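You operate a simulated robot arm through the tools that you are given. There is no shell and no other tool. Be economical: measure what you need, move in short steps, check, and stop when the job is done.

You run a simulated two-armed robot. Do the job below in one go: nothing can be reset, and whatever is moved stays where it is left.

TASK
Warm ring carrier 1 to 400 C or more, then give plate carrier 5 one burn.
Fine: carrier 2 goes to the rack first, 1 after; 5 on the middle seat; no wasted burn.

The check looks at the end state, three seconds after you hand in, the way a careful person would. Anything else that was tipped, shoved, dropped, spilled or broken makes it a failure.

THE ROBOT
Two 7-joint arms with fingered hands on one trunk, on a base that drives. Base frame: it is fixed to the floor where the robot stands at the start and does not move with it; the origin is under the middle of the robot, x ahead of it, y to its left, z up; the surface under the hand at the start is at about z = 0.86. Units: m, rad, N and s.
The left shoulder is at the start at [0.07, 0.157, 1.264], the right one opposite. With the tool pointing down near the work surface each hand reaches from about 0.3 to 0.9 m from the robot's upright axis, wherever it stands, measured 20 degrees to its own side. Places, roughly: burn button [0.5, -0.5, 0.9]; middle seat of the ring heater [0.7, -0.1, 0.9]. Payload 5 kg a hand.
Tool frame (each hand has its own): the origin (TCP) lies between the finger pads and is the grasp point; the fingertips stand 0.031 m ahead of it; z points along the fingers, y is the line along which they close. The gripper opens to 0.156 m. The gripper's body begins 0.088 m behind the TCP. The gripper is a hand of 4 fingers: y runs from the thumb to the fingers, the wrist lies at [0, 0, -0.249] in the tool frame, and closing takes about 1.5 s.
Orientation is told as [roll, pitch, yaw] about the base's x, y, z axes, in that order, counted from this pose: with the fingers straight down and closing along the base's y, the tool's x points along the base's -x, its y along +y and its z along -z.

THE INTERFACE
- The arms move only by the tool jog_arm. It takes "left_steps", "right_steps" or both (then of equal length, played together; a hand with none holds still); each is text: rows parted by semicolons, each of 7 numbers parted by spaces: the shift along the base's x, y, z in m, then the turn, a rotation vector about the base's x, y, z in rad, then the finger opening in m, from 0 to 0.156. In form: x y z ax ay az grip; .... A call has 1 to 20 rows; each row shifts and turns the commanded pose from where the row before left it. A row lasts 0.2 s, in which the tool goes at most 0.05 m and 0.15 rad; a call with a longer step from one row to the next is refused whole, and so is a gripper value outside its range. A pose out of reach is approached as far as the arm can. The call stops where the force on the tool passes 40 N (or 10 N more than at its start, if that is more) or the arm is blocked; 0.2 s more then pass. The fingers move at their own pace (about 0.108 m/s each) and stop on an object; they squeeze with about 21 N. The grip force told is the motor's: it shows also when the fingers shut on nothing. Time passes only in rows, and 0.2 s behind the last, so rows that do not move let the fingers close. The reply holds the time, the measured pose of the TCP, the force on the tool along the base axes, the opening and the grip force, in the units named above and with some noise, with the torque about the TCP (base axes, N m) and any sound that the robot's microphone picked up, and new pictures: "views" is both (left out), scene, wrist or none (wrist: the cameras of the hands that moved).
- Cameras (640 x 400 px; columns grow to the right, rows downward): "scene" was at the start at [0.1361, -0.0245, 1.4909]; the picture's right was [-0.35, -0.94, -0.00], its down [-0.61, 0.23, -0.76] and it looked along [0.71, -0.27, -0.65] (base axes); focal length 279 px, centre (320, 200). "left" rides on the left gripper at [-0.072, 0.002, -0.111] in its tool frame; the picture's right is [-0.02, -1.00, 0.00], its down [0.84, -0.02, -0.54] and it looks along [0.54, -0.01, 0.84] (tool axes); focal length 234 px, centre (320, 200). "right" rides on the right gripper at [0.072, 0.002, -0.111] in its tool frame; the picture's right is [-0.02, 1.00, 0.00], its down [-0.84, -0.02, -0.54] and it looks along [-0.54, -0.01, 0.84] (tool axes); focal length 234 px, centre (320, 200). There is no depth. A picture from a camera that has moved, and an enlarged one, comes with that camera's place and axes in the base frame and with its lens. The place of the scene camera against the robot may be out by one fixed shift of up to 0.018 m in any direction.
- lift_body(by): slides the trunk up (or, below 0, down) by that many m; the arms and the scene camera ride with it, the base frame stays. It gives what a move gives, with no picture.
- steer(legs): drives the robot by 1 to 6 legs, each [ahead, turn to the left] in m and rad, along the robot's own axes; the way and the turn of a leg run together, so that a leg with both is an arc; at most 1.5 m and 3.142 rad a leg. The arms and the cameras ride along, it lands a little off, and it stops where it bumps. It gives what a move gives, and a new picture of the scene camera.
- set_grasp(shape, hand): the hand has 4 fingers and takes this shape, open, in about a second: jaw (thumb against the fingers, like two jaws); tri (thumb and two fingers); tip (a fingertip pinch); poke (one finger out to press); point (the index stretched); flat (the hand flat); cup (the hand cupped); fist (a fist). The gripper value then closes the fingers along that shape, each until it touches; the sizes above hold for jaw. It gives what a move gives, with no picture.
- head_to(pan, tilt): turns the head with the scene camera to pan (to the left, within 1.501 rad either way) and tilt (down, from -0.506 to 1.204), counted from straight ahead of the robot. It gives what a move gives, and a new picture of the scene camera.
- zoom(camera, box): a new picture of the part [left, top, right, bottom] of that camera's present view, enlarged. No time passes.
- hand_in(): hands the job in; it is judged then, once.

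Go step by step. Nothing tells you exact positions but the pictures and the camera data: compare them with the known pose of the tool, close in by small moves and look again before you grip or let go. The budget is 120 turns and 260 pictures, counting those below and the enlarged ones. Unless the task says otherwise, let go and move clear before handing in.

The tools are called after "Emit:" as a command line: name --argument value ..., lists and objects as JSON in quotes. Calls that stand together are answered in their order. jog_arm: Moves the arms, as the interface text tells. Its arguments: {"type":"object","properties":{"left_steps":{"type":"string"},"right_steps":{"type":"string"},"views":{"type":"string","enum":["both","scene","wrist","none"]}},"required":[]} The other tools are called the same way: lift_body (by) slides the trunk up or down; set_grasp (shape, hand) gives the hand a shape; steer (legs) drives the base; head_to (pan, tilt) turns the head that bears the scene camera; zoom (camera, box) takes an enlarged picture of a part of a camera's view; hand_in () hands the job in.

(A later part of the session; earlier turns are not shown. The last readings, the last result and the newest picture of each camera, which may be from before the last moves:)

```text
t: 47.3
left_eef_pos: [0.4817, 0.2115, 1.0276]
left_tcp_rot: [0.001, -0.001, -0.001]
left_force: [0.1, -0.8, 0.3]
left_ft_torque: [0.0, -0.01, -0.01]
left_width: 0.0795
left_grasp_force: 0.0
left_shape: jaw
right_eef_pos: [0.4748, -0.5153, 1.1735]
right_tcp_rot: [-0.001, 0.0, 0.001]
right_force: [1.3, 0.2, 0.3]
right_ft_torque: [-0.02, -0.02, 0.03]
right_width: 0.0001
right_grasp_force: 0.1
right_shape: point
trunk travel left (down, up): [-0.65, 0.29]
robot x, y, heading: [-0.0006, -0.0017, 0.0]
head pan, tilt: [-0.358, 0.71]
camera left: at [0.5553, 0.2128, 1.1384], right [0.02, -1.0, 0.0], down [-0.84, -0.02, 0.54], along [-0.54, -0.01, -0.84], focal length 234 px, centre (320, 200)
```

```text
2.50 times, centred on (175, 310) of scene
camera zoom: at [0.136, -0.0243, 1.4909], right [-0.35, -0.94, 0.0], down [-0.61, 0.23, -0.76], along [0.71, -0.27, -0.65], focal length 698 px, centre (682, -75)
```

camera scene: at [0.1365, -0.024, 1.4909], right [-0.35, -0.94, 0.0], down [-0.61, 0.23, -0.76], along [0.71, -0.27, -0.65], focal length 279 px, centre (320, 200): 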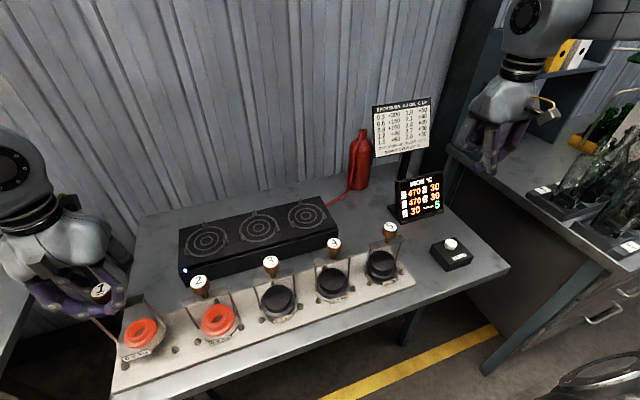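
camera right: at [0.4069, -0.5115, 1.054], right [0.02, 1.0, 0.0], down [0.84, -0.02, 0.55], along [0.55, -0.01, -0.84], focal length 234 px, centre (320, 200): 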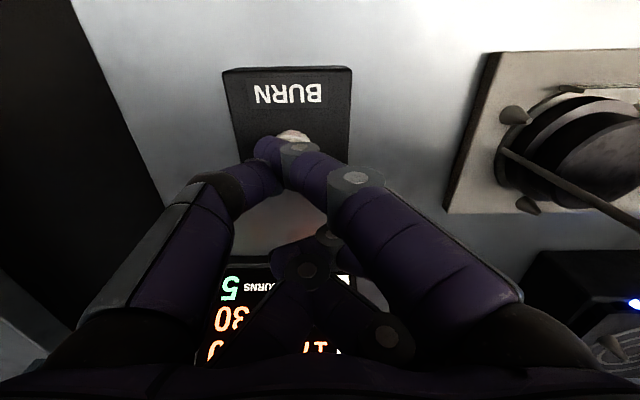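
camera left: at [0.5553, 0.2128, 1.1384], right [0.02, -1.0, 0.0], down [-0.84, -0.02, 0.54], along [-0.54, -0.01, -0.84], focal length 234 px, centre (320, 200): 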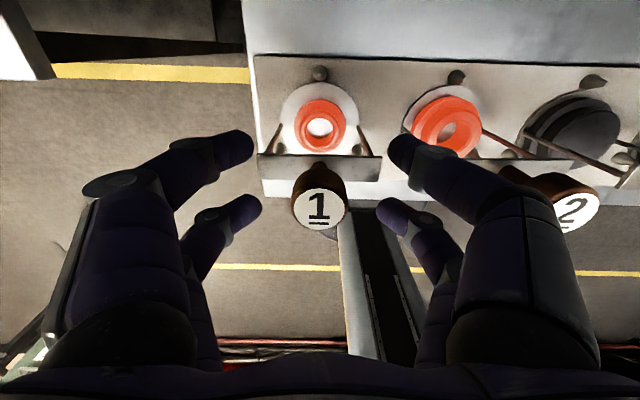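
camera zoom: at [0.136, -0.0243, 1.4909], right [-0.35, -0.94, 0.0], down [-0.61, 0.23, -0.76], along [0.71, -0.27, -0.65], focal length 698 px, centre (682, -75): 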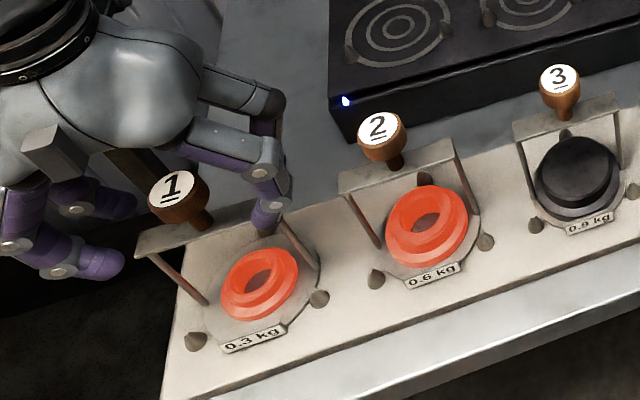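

Carrier 1 is seated. I take the left hand up and out of the way, set the right hand to jaw and bring it over knob 5 (about [0.484,-0.324]).

Emit:
set_grasp --hand "right" --shape "jaw"

Emit:
jog_arm --left_steps "0 0 0.03 0 0 0 0.08;0 0 0.04 0 0 0 0.08;0 0 0.04 0 0 0 0.08;0 0 0.04 0 0 0 0.08;0 0 0.03 0 0 0 0.08;0 0.04 0 0 0 0 0.08;0 0.04 0 0 0 0 0.08;0 0.04 0 0 0 0 0.08" --right_steps "0 0.02 0 0 0 0 0.08;0 0.03 0 0 0 0 0.08;0 0.035 0 0 0 0 0.08;0 0.035 0 0 0 0 0.08;0 0.035 0 0 0 0 0.08;0.008 0.035 0 0 0 0 0.08;0 0 -0.02 0 0 0 0.08;0 0 0 0 0 0 0.08"

```text
t: 48.2
left_eef_pos: [0.4814, 0.2116, 1.0265]
left_tcp_rot: [-0.002, -0.002, 0.0]
left_force: [0.0, -0.2, -0.5]
left_ft_torque: [-0.02, -0.03, 0.01]
left_width: 0.0795
left_grasp_force: 0.0
left_shape: jaw
right_eef_pos: [0.4763, -0.5149, 1.1741]
right_tcp_rot: [0.001, -0.001, 0.0]
right_force: [-0.4, 0.3, 0.6]
right_ft_torque: [0.01, 0.02, -0.02]
right_width: 0.1559
right_grasp_force: 0.1
right_shape: jaw
trunk travel left (down, up): [-0.65, 0.29]
robot x, y, heading: [0.0008, -0.0051, -0.003]
head pan, tilt: [-0.358, 0.71]
```

```text
t: 50.0
left_eef_pos: [0.4846, 0.3314, 1.2108]
left_tcp_rot: [0.001, -0.001, 0.001]
left_force: [-0.1, 0.2, 0.7]
left_ft_torque: [-0.01, -0.03, 0.01]
left_width: 0.0798
left_grasp_force: 0.1
left_shape: jaw
right_eef_pos: [0.4858, -0.3227, 1.1554]
right_tcp_rot: [-0.001, 0.0, -0.001]
right_force: [-0.4, 0.3, -0.4]
right_ft_torque: [-0.01, -0.01, -0.02]
right_width: 0.0805
right_grasp_force: 0.1
right_shape: jaw
trunk travel left (down, up): [-0.65, 0.29]
robot x, y, heading: [0.0003, 0.001, -0.003]
head pan, tilt: [-0.358, 0.71]
camera scene: at [0.1349, -0.0239, 1.491], right [-0.35, -0.94, 0.0], down [-0.61, 0.23, -0.76], along [0.71, -0.27, -0.65], focal length 279 px, centre (320, 200)
camera right: at [0.4141, -0.3218, 1.2667], right [0.03, 1.0, 0.0], down [0.84, -0.02, 0.55], along [0.55, -0.01, -0.84], focal length 234 px, centre (320, 200)
camera left: at [0.5568, 0.3313, 1.3221], right [0.02, -1.0, 0.0], down [-0.84, -0.02, 0.54], along [-0.54, -0.01, -0.84], focal length 234 px, centre (320, 200)
```

scene: 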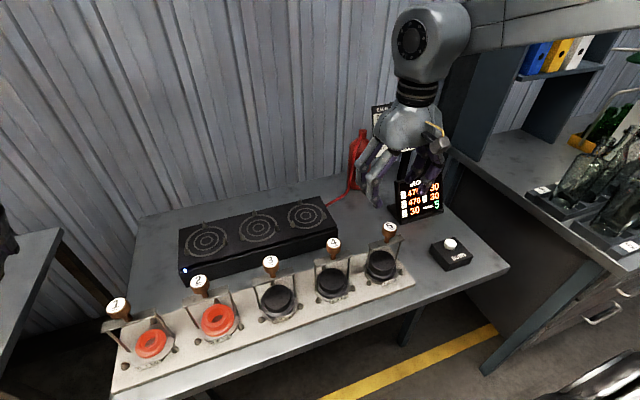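
right: 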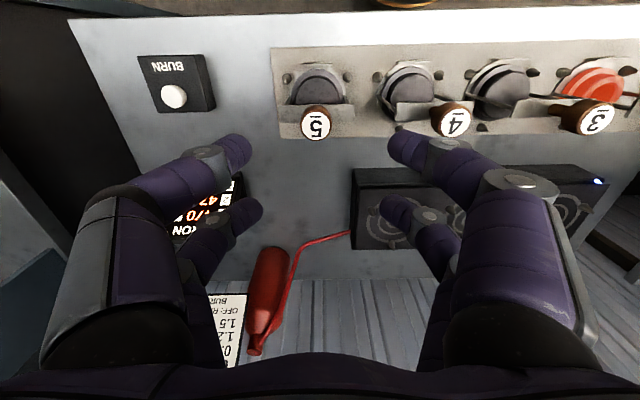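
left: 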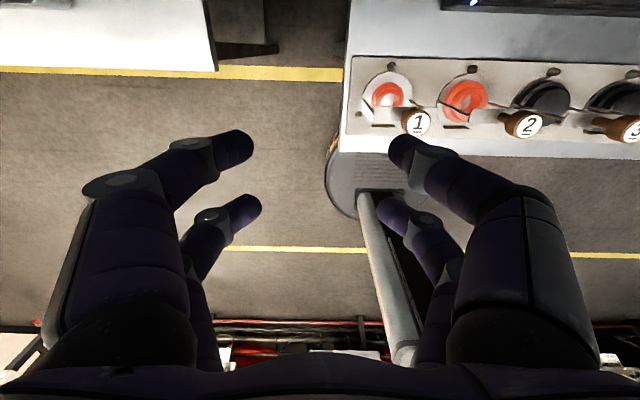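

Knob 5 at about [0.479,-0.327,1.036]. Centre and descend partway, then check.

Emit:
jog_arm --right_steps "-0.006 -0.004 0 0 0 0 0.08;0 0 -0.03 0 0 0 0.08;0 0 -0.03 0 0 0 0.08;0 0 -0.02 0 0 0 0.08;0 0 0 0 0 0 0.08" --views "wrist"

Emit:
zoom --camera "scene" --box '[330, 140, 450, 290]'

```text
t: 51.2
left_eef_pos: [0.4839, 0.3298, 1.2107]
left_tcp_rot: [0.0, -0.003, 0.0]
left_force: [-0.6, -0.2, -0.2]
left_ft_torque: [0.03, 0.0, -0.06]
left_width: 0.0797
left_grasp_force: 0.0
left_shape: jaw
right_eef_pos: [0.4814, -0.3255, 1.0752]
right_tcp_rot: [-0.001, 0.0, 0.001]
right_force: [0.1, 0.2, 0.0]
right_ft_torque: [-0.01, 0.0, 0.03]
right_width: 0.0804
right_grasp_force: 0.1
right_shape: jaw
trunk travel left (down, up): [-0.65, 0.29]
robot x, y, heading: [0.0006, 0.0018, 0.004]
head pan, tilt: [-0.358, 0.71]
camera right: at [0.4089, -0.3244, 1.187], right [0.02, 1.0, 0.0], down [0.84, -0.02, 0.54], along [0.54, -0.01, -0.84], focal length 234 px, centre (320, 200)
```

right: 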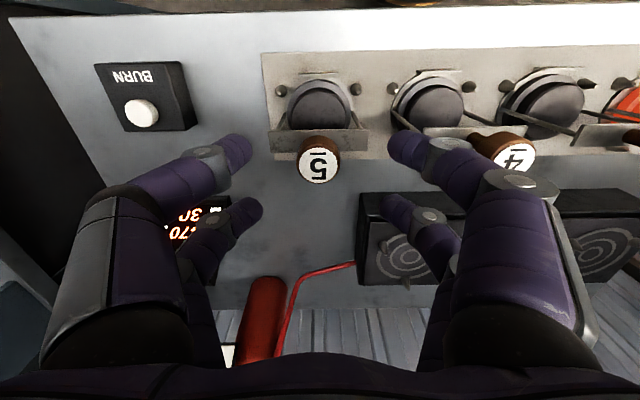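

```text
2.67 times, centred on (390, 215) of scene
camera zoom: at [0.1361, -0.0239, 1.4909], right [-0.35, -0.94, 0.0], down [-0.61, 0.23, -0.76], along [0.71, -0.27, -0.65], focal length 745 px, centre (133, 160)
```

zoom: 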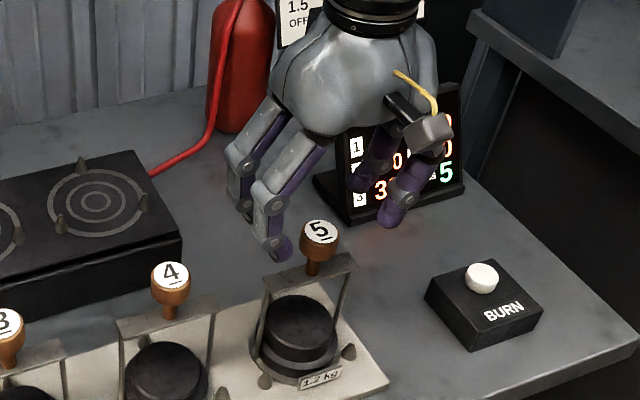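

Emit:
jog_arm --right_steps "-0.004 -0.0015 -0.015 0 0 0 0.08;0 0 -0.02 0 0 0 0.08;0 0 -0.018 0 0 0 0.08;0 0 0 0 0 0 0.08" --views "wrist"

Emit:
zoom --camera "scene" --box '[330, 160, 450, 310]'

```text
t: 52.2
left_eef_pos: [0.4841, 0.3294, 1.2106]
left_tcp_rot: [0.0, -0.002, -0.001]
left_force: [0.3, 0.5, -0.2]
left_ft_torque: [0.0, -0.02, -0.01]
left_width: 0.0794
left_grasp_force: 0.1
left_shape: jaw
right_eef_pos: [0.476, -0.3289, 1.0231]
right_tcp_rot: [0.0, 0.0, 0.001]
right_force: [-0.1, -0.4, -0.4]
right_ft_torque: [-0.03, 0.01, 0.03]
right_width: 0.0805
right_grasp_force: 0.1
right_shape: jaw
trunk travel left (down, up): [-0.65, 0.29]
robot x, y, heading: [0.0011, -0.0003, 0.004]
head pan, tilt: [-0.358, 0.71]
camera right: at [0.4036, -0.3273, 1.1334], right [0.02, 1.0, 0.0], down [0.84, -0.02, 0.55], along [0.54, -0.01, -0.84], focal length 234 px, centre (320, 200)
```

right: 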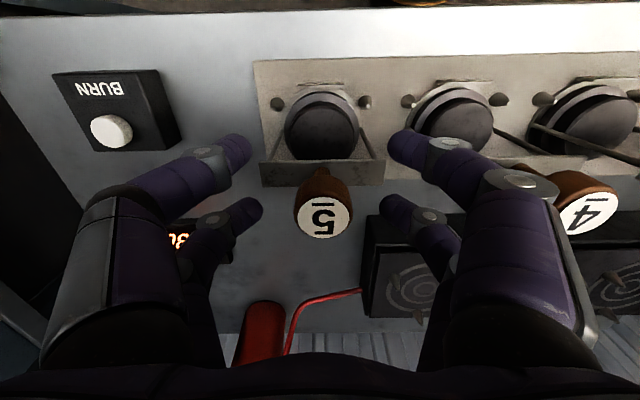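

```text
2.67 times, centred on (390, 235) of scene
camera zoom: at [0.1355, -0.0243, 1.491], right [-0.35, -0.94, 0.0], down [-0.61, 0.23, -0.76], along [0.71, -0.27, -0.65], focal length 745 px, centre (133, 107)
```

zoom: 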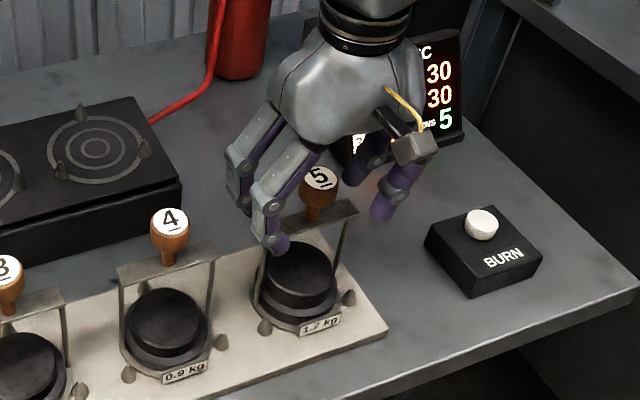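

Centred as on the previous grabs. Close and test-lift.

Emit:
jog_arm --right_steps "0.001 0.001 0 0 0 0 0.06;0 0 0 0 0 0 0.04;0 0 0 0 0 0 0.02;0 0 0 0 0 0 0;0 0 0 0 0 0 0;0 0 0 0 0 0 0;0 0 0 0 0 0 0;0 0 0.005 0 0 0 0;0 0 0.005 0 0 0 0;0 0 0.005 0 0 0 0;0 0 0.005 0 0 0 0;0 0 0.005 0 0 0 0;0 0 0.005 0 0 0 0;0 0 0 0 0 0 0" --views "wrist"

Emit:
zoom --camera "scene" --box '[330, 160, 450, 310]'

```text
t: 55.2
left_eef_pos: [0.4858, 0.3297, 1.21]
left_tcp_rot: [-0.001, 0.0, -0.001]
left_force: [0.0, 0.2, 0.2]
left_ft_torque: [0.01, -0.03, -0.02]
left_width: 0.0796
left_grasp_force: 0.0
left_shape: jaw
right_eef_pos: [0.4777, -0.3298, 1.051]
right_tcp_rot: [0.0, 0.003, 0.002]
right_force: [-1.1, 0.2, -12.5]
right_ft_torque: [-0.01, 0.0, -0.01]
right_width: 0.0001
right_grasp_force: 20.7
right_shape: jaw
trunk travel left (down, up): [-0.65, 0.29]
robot x, y, heading: [-0.002, 0.0004, -0.004]
head pan, tilt: [-0.358, 0.71]
camera right: at [0.4058, -0.3278, 1.1618], right [0.02, 1.0, 0.0], down [0.84, -0.02, 0.54], along [0.54, -0.01, -0.84], focal length 234 px, centre (320, 200)
```

right: 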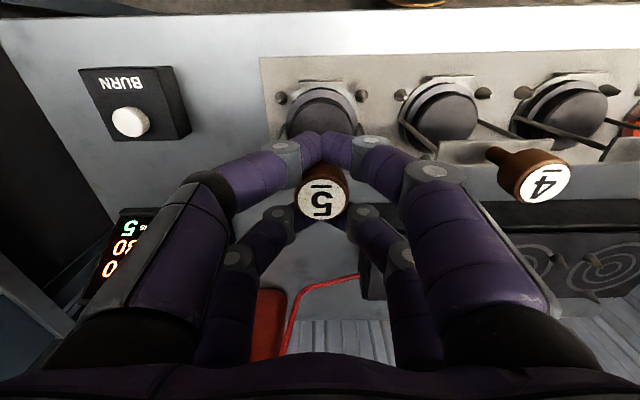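

```text
2.67 times, centred on (390, 235) of scene
camera zoom: at [0.1374, -0.0251, 1.4907], right [-0.35, -0.94, 0.0], down [-0.61, 0.23, -0.76], along [0.71, -0.27, -0.65], focal length 745 px, centre (133, 107)
```

zoom: 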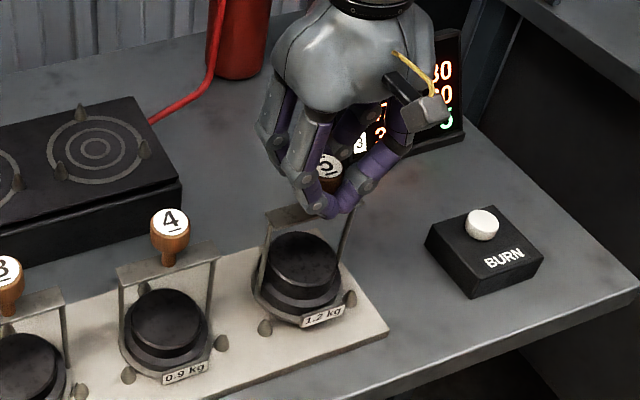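

Carrier 5 hangs freely (12.5 N). Lift high and carry it above the middle seat at about [0.683,-0.058].

Emit:
jog_arm --right_steps "0 0 0.015 0 0 0 0;0 0 0.03 0 0 0 0;0 0 0.03 0 0 0 0;0 0 0.03 0 0 0 0;0 0 0.03 0 0 0 0;0 0 0.025 0 0 0 0;0 0 0.02 0 0 0 0;0.01 0.013 0 0 0 0 0;0.0185 0.0245 0 0 0 0 0;0.0185 0.0245 0 0 0 0 0;0.0185 0.0245 0 0 0 0 0;0.0185 0.0245 0 0 0 0 0;0.0185 0.0245 0 0 0 0 0;0.0185 0.0245 0 0 0 0 0;0.0185 0.0245 0 0 0 0 0;0.0185 0.0245 0 0 0 0 0;0.0185 0.0245 0 0 0 0 0;0.0185 0.0245 0 0 0 0 0;0.01 0.013 0 0 0 0 0;0 0 0 0 0 0 0"

Emit:
zoom --camera "right" --box '[220, 0, 420, 200]'

```text
t: 59.4
left_eef_pos: [0.4848, 0.3297, 1.2099]
left_tcp_rot: [0.001, 0.001, 0.001]
left_force: [0.1, 0.3, -0.2]
left_ft_torque: [-0.02, 0.02, 0.02]
left_width: 0.0796
left_grasp_force: 0.0
left_shape: jaw
right_eef_pos: [0.6455, -0.0993, 1.2229]
right_tcp_rot: [0.002, -0.003, -0.001]
right_force: [0.1, 0.1, -0.3]
right_ft_torque: [-0.02, 0.04, 0.01]
right_width: 0.0001
right_grasp_force: 21.2
right_shape: jaw
right hand out of reach, approached as far as the arm can: row 17, 18, 19
trunk travel left (down, up): [-0.65, 0.29]
robot x, y, heading: [0.001, -0.0007, 0.001]
head pan, tilt: [-0.358, 0.71]
camera scene: at [0.1369, -0.0243, 1.4908], right [-0.35, -0.94, 0.0], down [-0.61, 0.23, -0.76], along [0.71, -0.27, -0.65], focal length 279 px, centre (320, 200)
camera right: at [0.5733, -0.0979, 1.3337], right [0.03, 1.0, 0.0], down [0.84, -0.02, 0.55], along [0.55, -0.01, -0.84], focal length 234 px, centre (320, 200)
```

scene: 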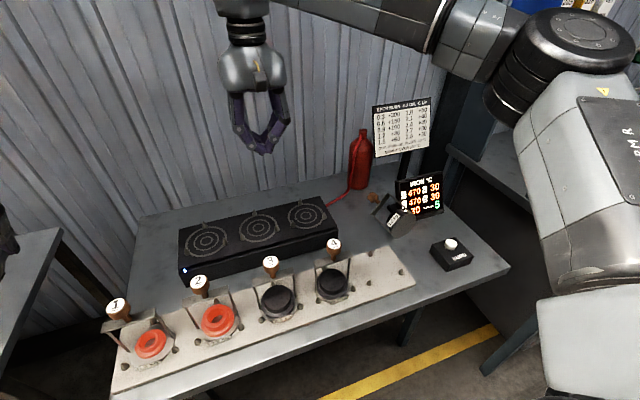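
right: 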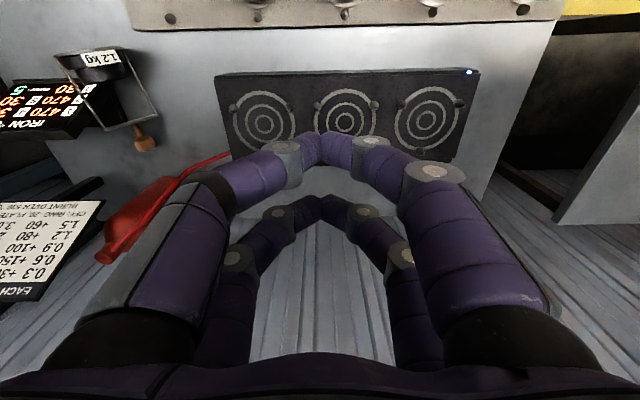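

```text
2.00 times, centred on (320, 100) of right
camera zoom: at [0.5733, -0.0979, 1.3337], right [0.03, 1.0, 0.0], down [0.84, -0.02, 0.55], along [0.55, -0.01, -0.84], focal length 468 px, centre (320, 400)
```

zoom: 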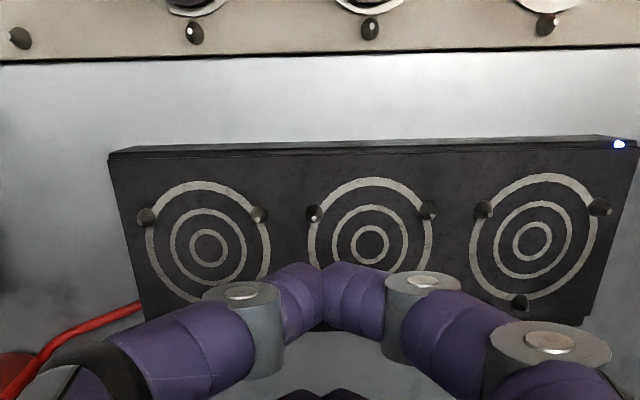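

Carrier 5 slipped out of the hand on the way and now lies tipped near the display. I check what happened before anything else.

Emit:
zoom --camera "scene" --box '[340, 150, 480, 280]'

Emit:
zoom --camera "right" --box '[0, 20, 200, 260]'

```text
3.08 times, centred on (410, 215) of scene
camera zoom: at [0.1369, -0.0243, 1.4908], right [-0.35, -0.94, 0.0], down [-0.61, 0.23, -0.76], along [0.71, -0.27, -0.65], focal length 860 px, centre (43, 154)
```

zoom: 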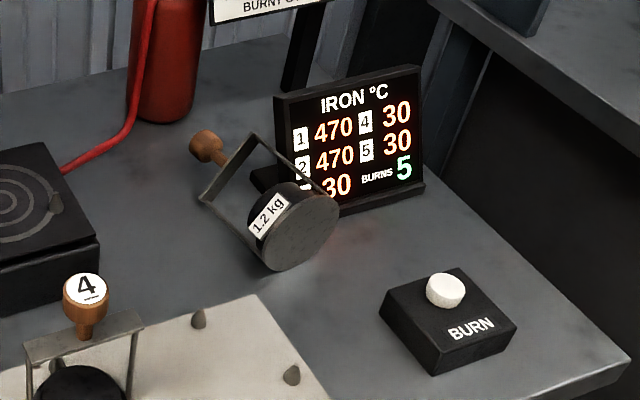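

```text
1.67 times, centred on (100, 140) of right
camera zoom: at [0.5733, -0.0979, 1.3337], right [0.03, 1.0, 0.0], down [0.84, -0.02, 0.55], along [0.55, -0.01, -0.84], focal length 390 px, centre (687, 300)
```

zoom: 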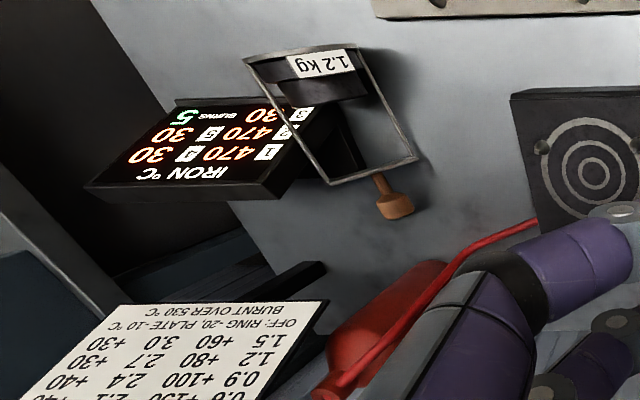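

Nothing else was moved: carrier 5 lies on its side at about x 0.58–0.74, y -0.45, with its plate still on, just left of the display. I bring the empty right hand over it to look closely and plan to stand it up.

Emit:
jog_arm --right_steps "0 -0.04 0 0 0 0 0.05;0 -0.04 0 0 0 0 0.05;0 -0.04 0 0 0 0 0.05;0 -0.04 0 0 0 0 0.05;0 -0.04 0 0 0 0 0.05;0 -0.04 0 0 0 0 0.05;0 -0.04 0 0 0 0 0.05;0 -0.04 0 0 0 0 0.05;0 0 0 0 0 0 0.05;0 0 0 0 0 0 0.05"

Emit:
zoom --camera "right" --box '[200, 40, 440, 240]'

```text
t: 61.6
left_eef_pos: [0.4845, 0.33, 1.2097]
left_tcp_rot: [0.002, -0.002, 0.0]
left_force: [0.2, -0.2, 0.7]
left_ft_torque: [-0.01, 0.02, 0.01]
left_width: 0.0795
left_grasp_force: 0.0
left_shape: jaw
right_eef_pos: [0.647, -0.4208, 1.2201]
right_tcp_rot: [-0.001, 0.001, 0.001]
right_force: [-0.8, -0.2, -1.1]
right_ft_torque: [-0.01, 0.0, -0.02]
right_width: 0.0498
right_grasp_force: 0.1
right_shape: jaw
trunk travel left (down, up): [-0.65, 0.29]
robot x, y, heading: [0.0018, -0.0023, 0.004]
head pan, tilt: [-0.358, 0.71]
camera scene: at [0.1361, -0.0241, 1.4909], right [-0.35, -0.94, 0.0], down [-0.61, 0.23, -0.76], along [0.71, -0.27, -0.65], focal length 279 px, centre (320, 200)
camera right: at [0.574, -0.4191, 1.3328], right [0.02, 1.0, 0.0], down [0.84, -0.02, 0.54], along [0.54, -0.01, -0.84], focal length 234 px, centre (320, 200)
```

scene: 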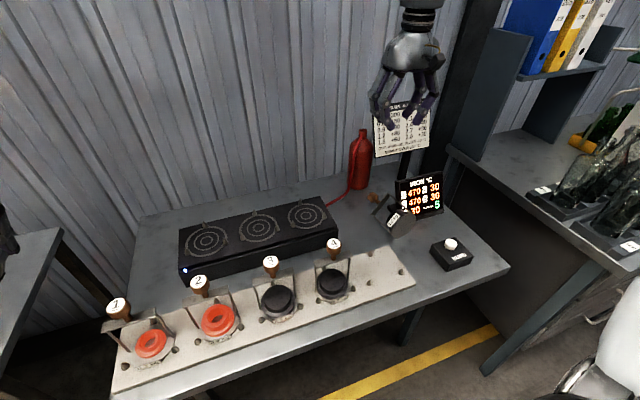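
right: 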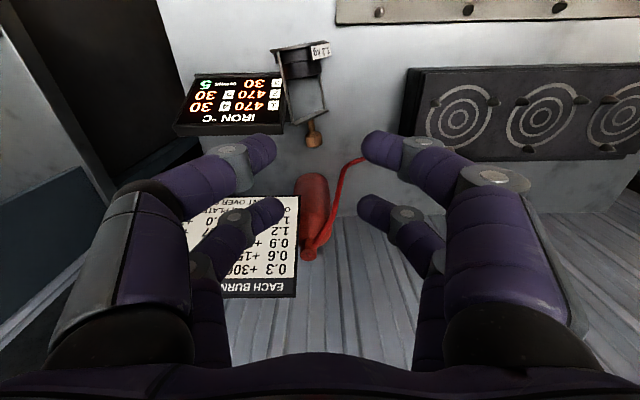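

```text
2.00 times, centred on (320, 140) of right
camera zoom: at [0.574, -0.4191, 1.3328], right [0.02, 1.0, 0.0], down [0.84, -0.02, 0.54], along [0.54, -0.01, -0.84], focal length 468 px, centre (320, 320)
```

zoom: 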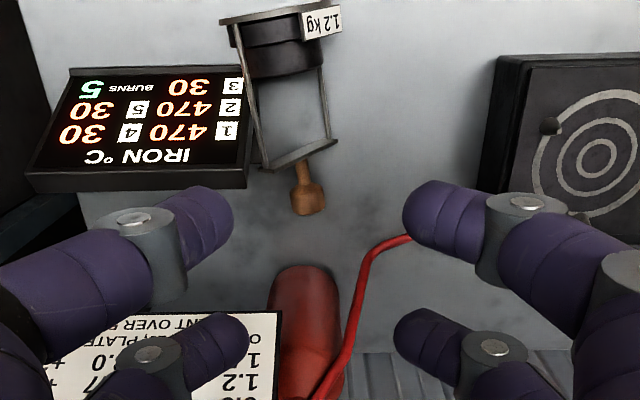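

Knob 5 lies at x 0.705–0.732, y≈-0.434, z≈0.878, axis yawed ~0.17 rad; display back edge x≈0.68, extinguisher front x≈0.81. I position the hand above it, yawed, so that the near finger row will pinch the knob head.

Emit:
jog_arm --right_steps "0.03 -0.003 0 0 0 0.1 0.06;0.03 -0.003 -0.01 0 0 0.1 0.06;0.02 -0.003 -0.03 0 0 0 0.06;0.015 0 -0.04 0 0 0 0.06;0 0 -0.03 0 0 0 0.06;0 0 0 0 0 0 0.06;0 0 0 0 0 0 0.06"

Emit:
zoom --camera "right" --box '[200, 40, 440, 240]'

Emit:
zoom --camera "scene" --box '[330, 90, 470, 260]'

```text
t: 63.2
left_eef_pos: [0.4854, 0.3294, 1.2092]
left_tcp_rot: [0.0, 0.0, -0.001]
left_force: [-0.1, 0.3, -0.5]
left_ft_torque: [-0.01, -0.03, 0.01]
left_width: 0.0796
left_grasp_force: 0.0
left_shape: jaw
right_eef_pos: [0.7425, -0.4253, 1.1102]
right_tcp_rot: [0.001, 0.002, 0.2]
right_force: [-0.1, 0.1, 0.4]
right_ft_torque: [0.0, -0.01, 0.05]
right_width: 0.0597
right_grasp_force: 0.0
right_shape: jaw
trunk travel left (down, up): [-0.65, 0.29]
robot x, y, heading: [-0.0008, -0.002, -0.002]
head pan, tilt: [-0.358, 0.71]
camera scene: at [0.1368, -0.0241, 1.4908], right [-0.35, -0.94, 0.0], down [-0.61, 0.23, -0.76], along [0.71, -0.27, -0.65], focal length 279 px, centre (320, 200)
camera right: at [0.6709, -0.4388, 1.2229], right [-0.17, 0.98, 0.0], down [0.83, 0.15, 0.54], along [0.54, 0.1, -0.84], focal length 234 px, centre (320, 200)
```

scene: 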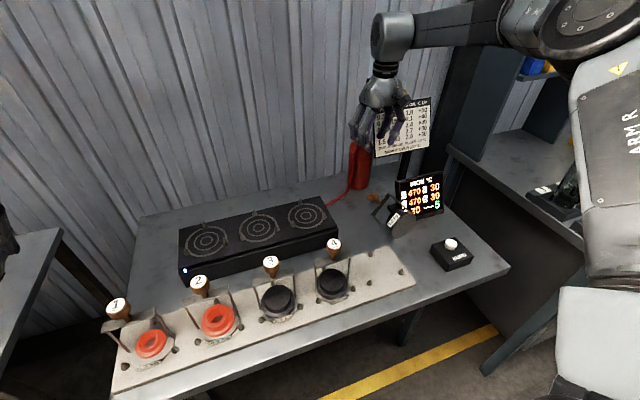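
right: 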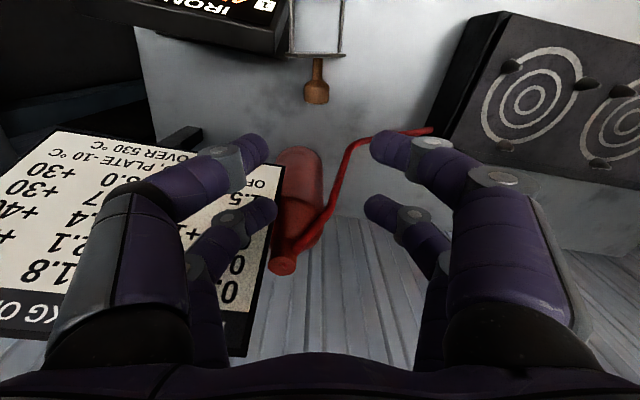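

```text
2.00 times, centred on (320, 140) of right
camera zoom: at [0.6709, -0.4388, 1.2229], right [-0.17, 0.98, 0.0], down [0.83, 0.15, 0.54], along [0.54, 0.1, -0.84], focal length 468 px, centre (320, 320)
```

zoom: 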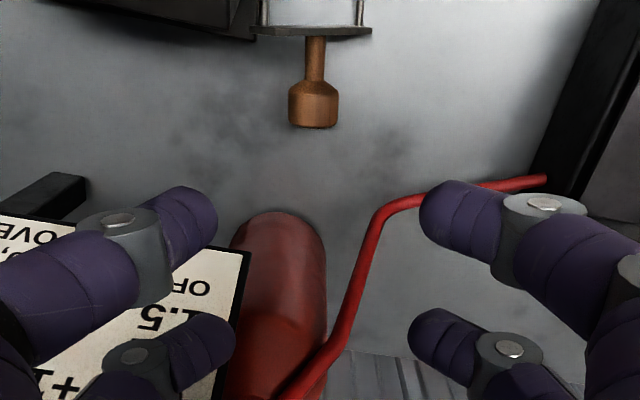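

```text
2.35 times, centred on (400, 175) of scene
camera zoom: at [0.1368, -0.0241, 1.4908], right [-0.35, -0.94, 0.0], down [-0.61, 0.23, -0.76], along [0.71, -0.27, -0.65], focal length 657 px, centre (132, 259)
```

zoom: 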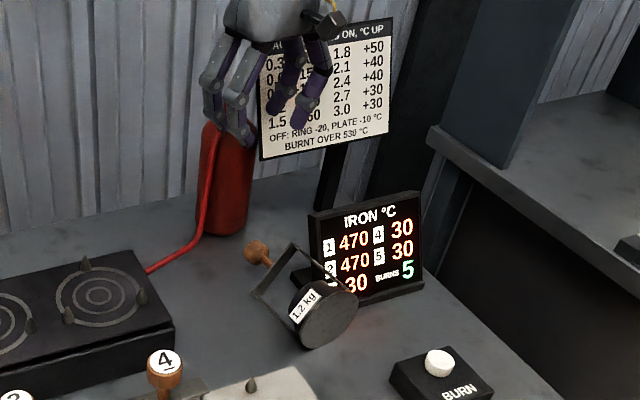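

Head is at x 0.707–0.735, y -0.433. I lower to z≈0.95 and check clearances.

Emit:
jog_arm --right_steps "0.001 -0.003 -0.04 0 0 0 0.06;0 0 -0.04 0 0 0 0.06;0 0 -0.04 0 0 0 0.06;0 0 -0.03 0 0 0 0.06;0 0 0 0 0 0 0.06"

Emit:
zoom --camera "right" --box '[200, 40, 440, 240]'

Emit:
zoom --camera "scene" --box '[340, 120, 450, 260]'

```text
t: 64.0
left_eef_pos: [0.4819, 0.3292, 1.2099]
left_tcp_rot: [-0.001, -0.002, -0.005]
left_force: [1.3, 0.6, 0.7]
left_ft_torque: [0.02, 0.08, -0.02]
left_width: 0.0797
left_grasp_force: 0.0
left_shape: jaw
right_eef_pos: [0.7331, -0.432, 1.0096]
right_tcp_rot: [0.001, 0.004, 0.189]
right_force: [-31.6, 3.0, 23.0]
right_ft_torque: [-1.14, -0.93, -1.42]
right_width: 0.0587
right_grasp_force: 0.0
right_shape: jaw
trunk travel left (down, up): [-0.65, 0.29]
robot x, y, heading: [0.0001, -0.0032, -0.008]
head pan, tilt: [-0.358, 0.71]
stopped in row 3 (right hand): the force on the tool passed its limit at 54 N (the readings are from after the stop); the commanded pose is now the measured one
camera scene: at [0.1312, -0.023, 1.4915], right [-0.36, -0.93, 0.0], down [-0.61, 0.23, -0.76], along [0.71, -0.27, -0.65], focal length 279 px, centre (320, 200)
camera right: at [0.6629, -0.4441, 1.1215], right [-0.16, 0.99, 0.0], down [0.83, 0.14, 0.54], along [0.53, 0.09, -0.84], focal length 234 px, centre (320, 200)
```

scene: 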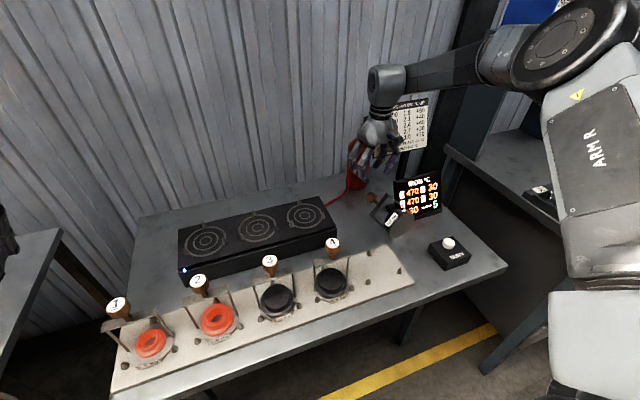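
right: 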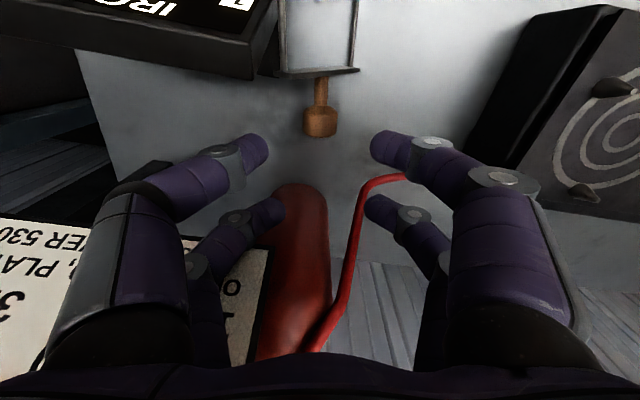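

```text
2.00 times, centred on (320, 140) of right
camera zoom: at [0.6629, -0.4441, 1.1215], right [-0.16, 0.99, 0.0], down [0.83, 0.14, 0.54], along [0.53, 0.09, -0.84], focal length 468 px, centre (320, 320)
```

zoom: 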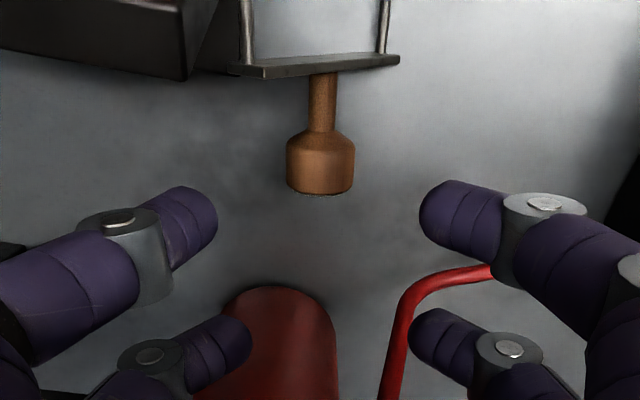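

```text
2.86 times, centred on (395, 190) of scene
camera zoom: at [0.1312, -0.023, 1.4915], right [-0.36, -0.93, 0.0], down [-0.61, 0.23, -0.76], along [0.71, -0.27, -0.65], focal length 798 px, centre (106, 229)
```

zoom: 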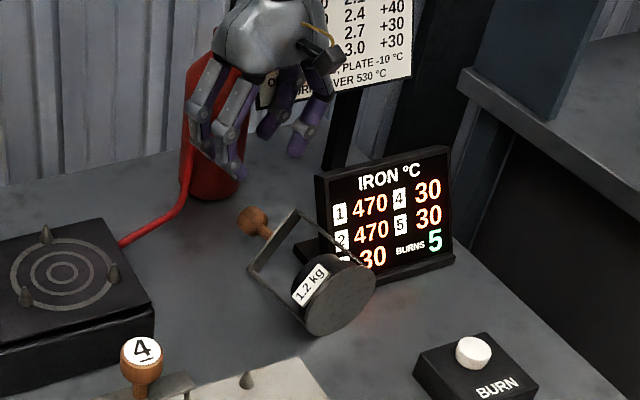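

The back of the hand bumped the extinguisher, which still stands. I back off up and towards the robot, then check it.

Emit:
jog_arm --right_steps "-0.015 0 0.01 0 0 0 0.06;-0.015 0 0.03 0 0 0 0.06;0 0 0.04 0 0 0 0.06;0 0 0.04 0 0 0 0.06;0 0 0 0 0 0 0.06"

Emit:
zoom --camera "scene" --box '[320, 100, 460, 260]'

```text
t: 65.2
left_eef_pos: [0.4833, 0.3284, 1.2111]
left_tcp_rot: [0.0, -0.002, -0.001]
left_force: [0.0, 0.6, 0.2]
left_ft_torque: [0.0, -0.02, 0.03]
left_width: 0.0796
left_grasp_force: 0.1
left_shape: jaw
right_eef_pos: [0.7093, -0.4309, 1.1282]
right_tcp_rot: [0.002, 0.001, 0.192]
right_force: [-0.1, -0.6, -0.3]
right_ft_torque: [0.02, 0.02, 0.0]
right_width: 0.0597
right_grasp_force: 0.3
right_shape: jaw
trunk travel left (down, up): [-0.65, 0.29]
robot x, y, heading: [-0.0043, -0.0009, -0.004]
head pan, tilt: [-0.358, 0.71]
camera scene: at [0.1354, -0.0248, 1.4909], right [-0.35, -0.94, 0.0], down [-0.61, 0.23, -0.76], along [0.71, -0.27, -0.65], focal length 279 px, centre (320, 200)
camera right: at [0.6376, -0.4444, 1.2407], right [-0.17, 0.99, 0.0], down [0.83, 0.14, 0.54], along [0.54, 0.09, -0.84], focal length 234 px, centre (320, 200)
```

scene: 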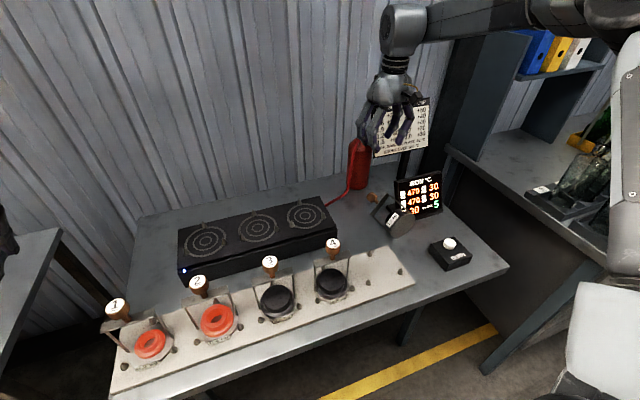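
right: 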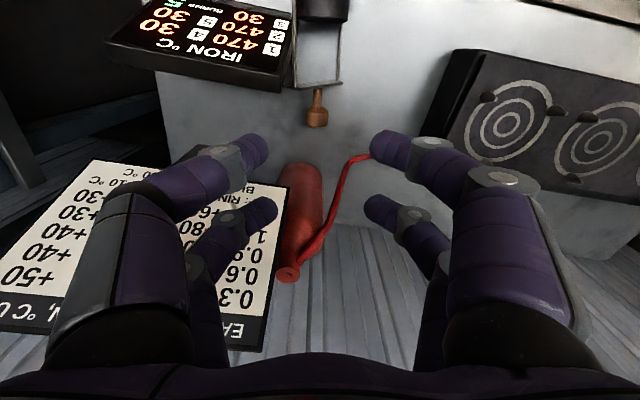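

```text
2.50 times, centred on (390, 180) of scene
camera zoom: at [0.1354, -0.0248, 1.4909], right [-0.35, -0.94, 0.0], down [-0.61, 0.23, -0.76], along [0.71, -0.27, -0.65], focal length 698 px, centre (145, 250)
```

zoom: 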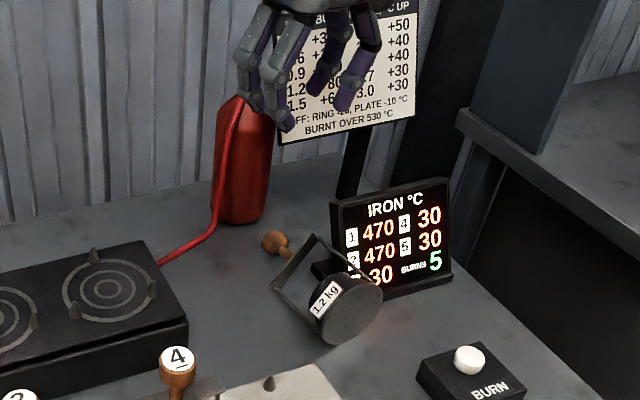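

The extinguisher still stands where it was. I'll re-approach with the hand leaned towards the robot and to the left, so it clears both the extinguisher and the display.

Emit:
jog_arm --right_steps "0 0 0 -0.15 0 0 0.06;0 0 0 -0.15 0 0 0.06;0.005 0.003 0 0 -0.125 0 0.06;0.01 0.003 -0.03 0 -0.125 0 0.06;0.01 0.002 -0.04 0 0 0 0.06;0 0 -0.03 0 0 0 0.06;0 0 0 0 0 0 0.06"

Emit:
zoom --camera "right" --box '[200, 40, 440, 240]'

Emit:
zoom --camera "scene" --box '[340, 120, 450, 260]'

```text
t: 66.8
left_eef_pos: [0.483, 0.33, 1.211]
left_tcp_rot: [-0.001, -0.001, -0.002]
left_force: [-0.4, 0.2, -1.0]
left_ft_torque: [-0.05, -0.02, 0.02]
left_width: 0.0798
left_grasp_force: 0.1
left_shape: jaw
right_eef_pos: [0.731, -0.4212, 1.0255]
right_tcp_rot: [-0.339, -0.189, 0.189]
right_force: [0.3, -0.5, 0.4]
right_ft_torque: [0.0, -0.01, 0.0]
right_width: 0.0596
right_grasp_force: 0.0
right_shape: jaw
trunk travel left (down, up): [-0.65, 0.29]
robot x, y, heading: [0.0003, -0.0025, -0.006]
head pan, tilt: [-0.358, 0.71]
camera scene: at [0.1351, -0.024, 1.491], right [-0.35, -0.94, 0.0], down [-0.61, 0.23, -0.76], along [0.71, -0.27, -0.65], focal length 279 px, centre (320, 200)
camera right: at [0.6353, -0.4003, 1.1144], right [-0.09, 0.94, -0.32], down [0.68, 0.3, 0.67], along [0.72, -0.16, -0.67], focal length 234 px, centre (320, 200)
```

scene: 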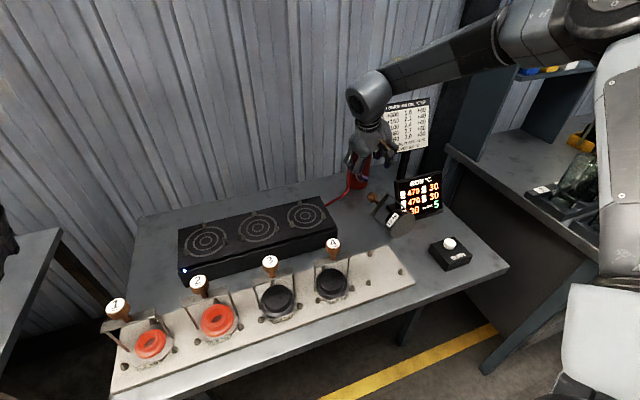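
right: 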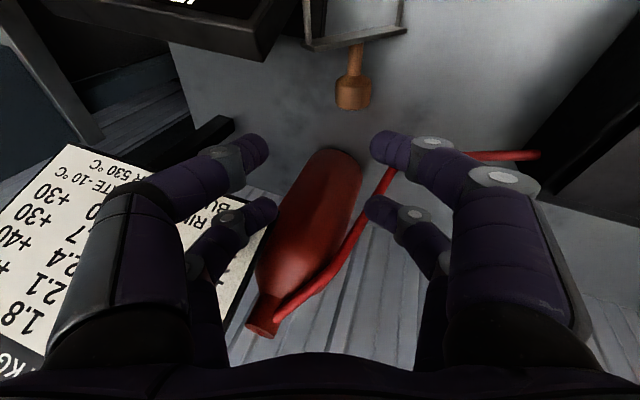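

```text
2.00 times, centred on (320, 140) of right
camera zoom: at [0.6353, -0.4003, 1.1144], right [-0.09, 0.94, -0.32], down [0.68, 0.3, 0.67], along [0.72, -0.16, -0.67], focal length 468 px, centre (320, 320)
```

zoom: 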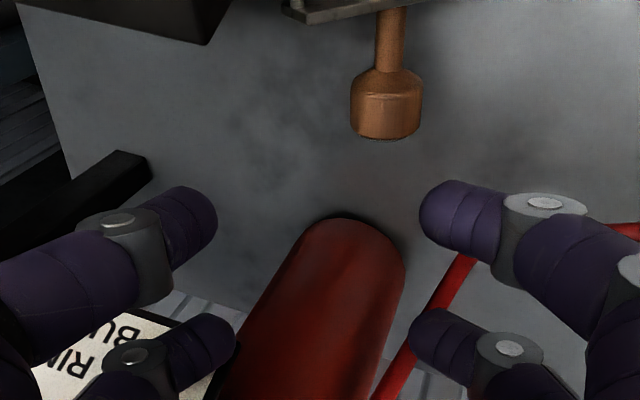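

```text
2.86 times, centred on (395, 190) of scene
camera zoom: at [0.1351, -0.024, 1.491], right [-0.35, -0.94, 0.0], down [-0.61, 0.23, -0.76], along [0.71, -0.27, -0.65], focal length 798 px, centre (106, 229)
```

zoom: 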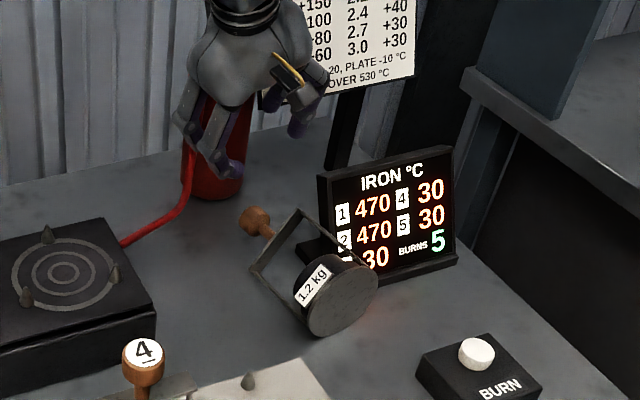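

Clear of both now. Descend most of the way toward the knob head.

Emit:
jog_arm --right_steps "0.005 -0.001 -0.03 0 0 0 0.06;0 0 -0.03 0 0 0 0.06;0 0 -0.025 0 0 0 0.055;0 0 0 0 0 0 0.055"

Emit:
zoom --camera "right" --box '[200, 40, 440, 240]'

Emit:
zoom --camera "scene" --box '[340, 120, 450, 260]'

```text
t: 67.8
left_eef_pos: [0.4845, 0.3287, 1.2096]
left_tcp_rot: [0.0, -0.002, -0.002]
left_force: [0.3, -0.2, -0.3]
left_ft_torque: [0.03, -0.02, 0.01]
left_width: 0.0797
left_grasp_force: 0.1
left_shape: jaw
right_eef_pos: [0.7372, -0.4246, 0.9413]
right_tcp_rot: [-0.341, -0.189, 0.19]
right_force: [-0.6, -0.2, 0.3]
right_ft_torque: [-0.02, 0.01, 0.02]
right_width: 0.0554
right_grasp_force: 0.2
right_shape: jaw
trunk travel left (down, up): [-0.65, 0.29]
robot x, y, heading: [0.0009, 0.0033, 0.002]
head pan, tilt: [-0.358, 0.71]
camera scene: at [0.1351, -0.0245, 1.491], right [-0.35, -0.94, 0.0], down [-0.61, 0.23, -0.76], along [0.71, -0.27, -0.65], focal length 279 px, centre (320, 200)
camera right: at [0.6416, -0.4044, 1.0298], right [-0.09, 0.94, -0.32], down [0.68, 0.3, 0.67], along [0.73, -0.16, -0.67], focal length 234 px, centre (320, 200)
```

scene: 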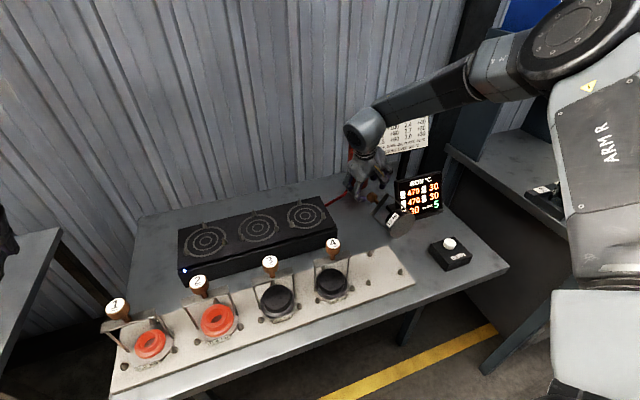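
right: 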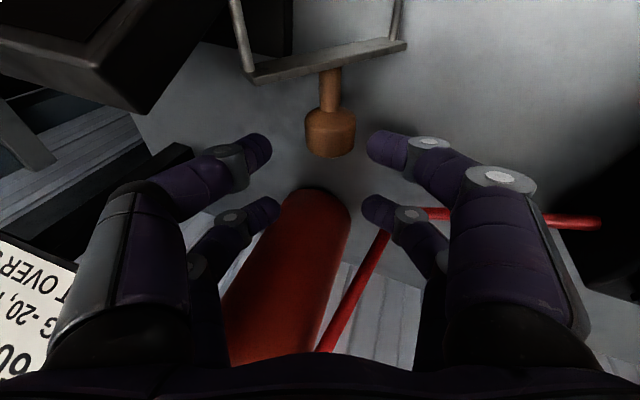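

```text
2.00 times, centred on (320, 140) of right
camera zoom: at [0.6416, -0.4044, 1.0298], right [-0.09, 0.94, -0.32], down [0.68, 0.3, 0.67], along [0.73, -0.16, -0.67], focal length 468 px, centre (320, 320)
```

zoom: 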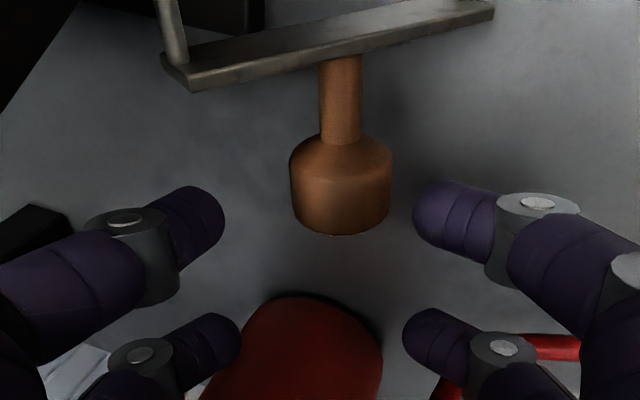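

```text
2.86 times, centred on (395, 190) of scene
camera zoom: at [0.1351, -0.0245, 1.491], right [-0.35, -0.94, 0.0], down [-0.61, 0.23, -0.76], along [0.71, -0.27, -0.65], focal length 798 px, centre (106, 229)
```

zoom: 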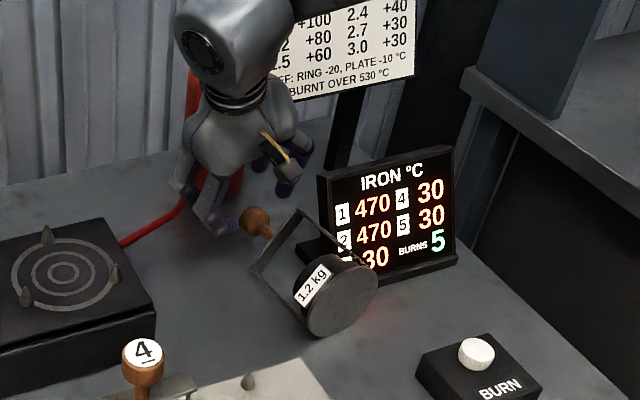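

Well lined up. Final descent and pinch.

Emit:
jog_arm --right_steps "0.002 -0.003 -0.015 0 0 0 0.055;0 0 -0.012 0 0 0 0.055;0 0 -0.006 0 0 0 0.055;0 0 0 0 0 0 0.055" --views "wrist"

Emit:
zoom --camera "right" --box '[200, 60, 440, 260]'

```text
t: 68.8
left_eef_pos: [0.4854, 0.3281, 1.2103]
left_tcp_rot: [0.0, -0.001, -0.001]
left_force: [0.4, -0.1, 1.0]
left_ft_torque: [0.0, -0.01, 0.0]
left_width: 0.0795
left_grasp_force: 0.1
left_shape: jaw
right_eef_pos: [0.7399, -0.4262, 0.9091]
right_tcp_rot: [-0.34, -0.19, 0.187]
right_force: [0.0, 0.1, 0.0]
right_ft_torque: [0.01, -0.03, 0.02]
right_width: 0.0557
right_grasp_force: 0.0
right_shape: jaw
trunk travel left (down, up): [-0.65, 0.29]
robot x, y, heading: [0.0031, 0.0007, -0.005]
head pan, tilt: [-0.358, 0.71]
camera right: at [0.6443, -0.4056, 0.998], right [-0.09, 0.94, -0.32], down [0.68, 0.3, 0.67], along [0.72, -0.16, -0.67], focal length 234 px, centre (320, 200)
```

right: 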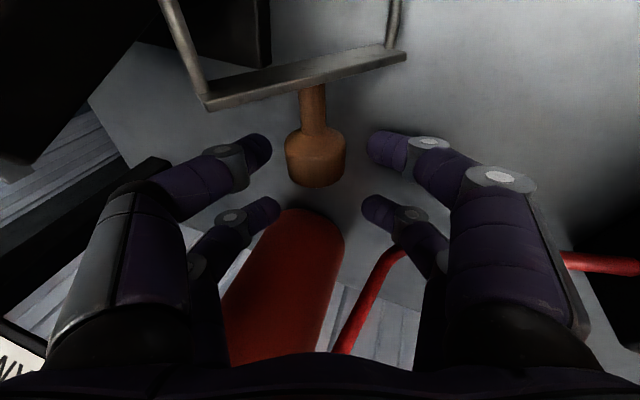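

```text
2.00 times, centred on (320, 160) of right
camera zoom: at [0.6443, -0.4056, 0.998], right [-0.09, 0.94, -0.32], down [0.68, 0.3, 0.67], along [0.72, -0.16, -0.67], focal length 468 px, centre (320, 280)
```

zoom: 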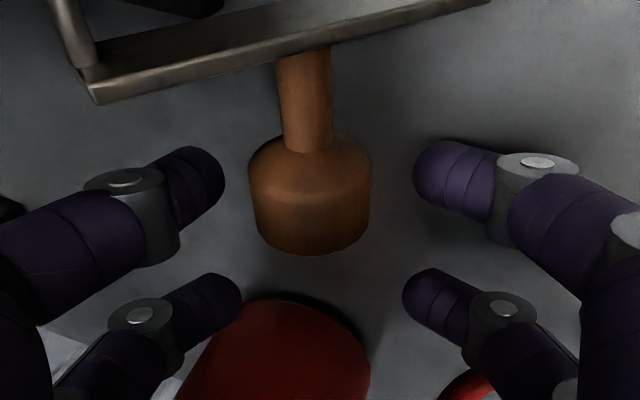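

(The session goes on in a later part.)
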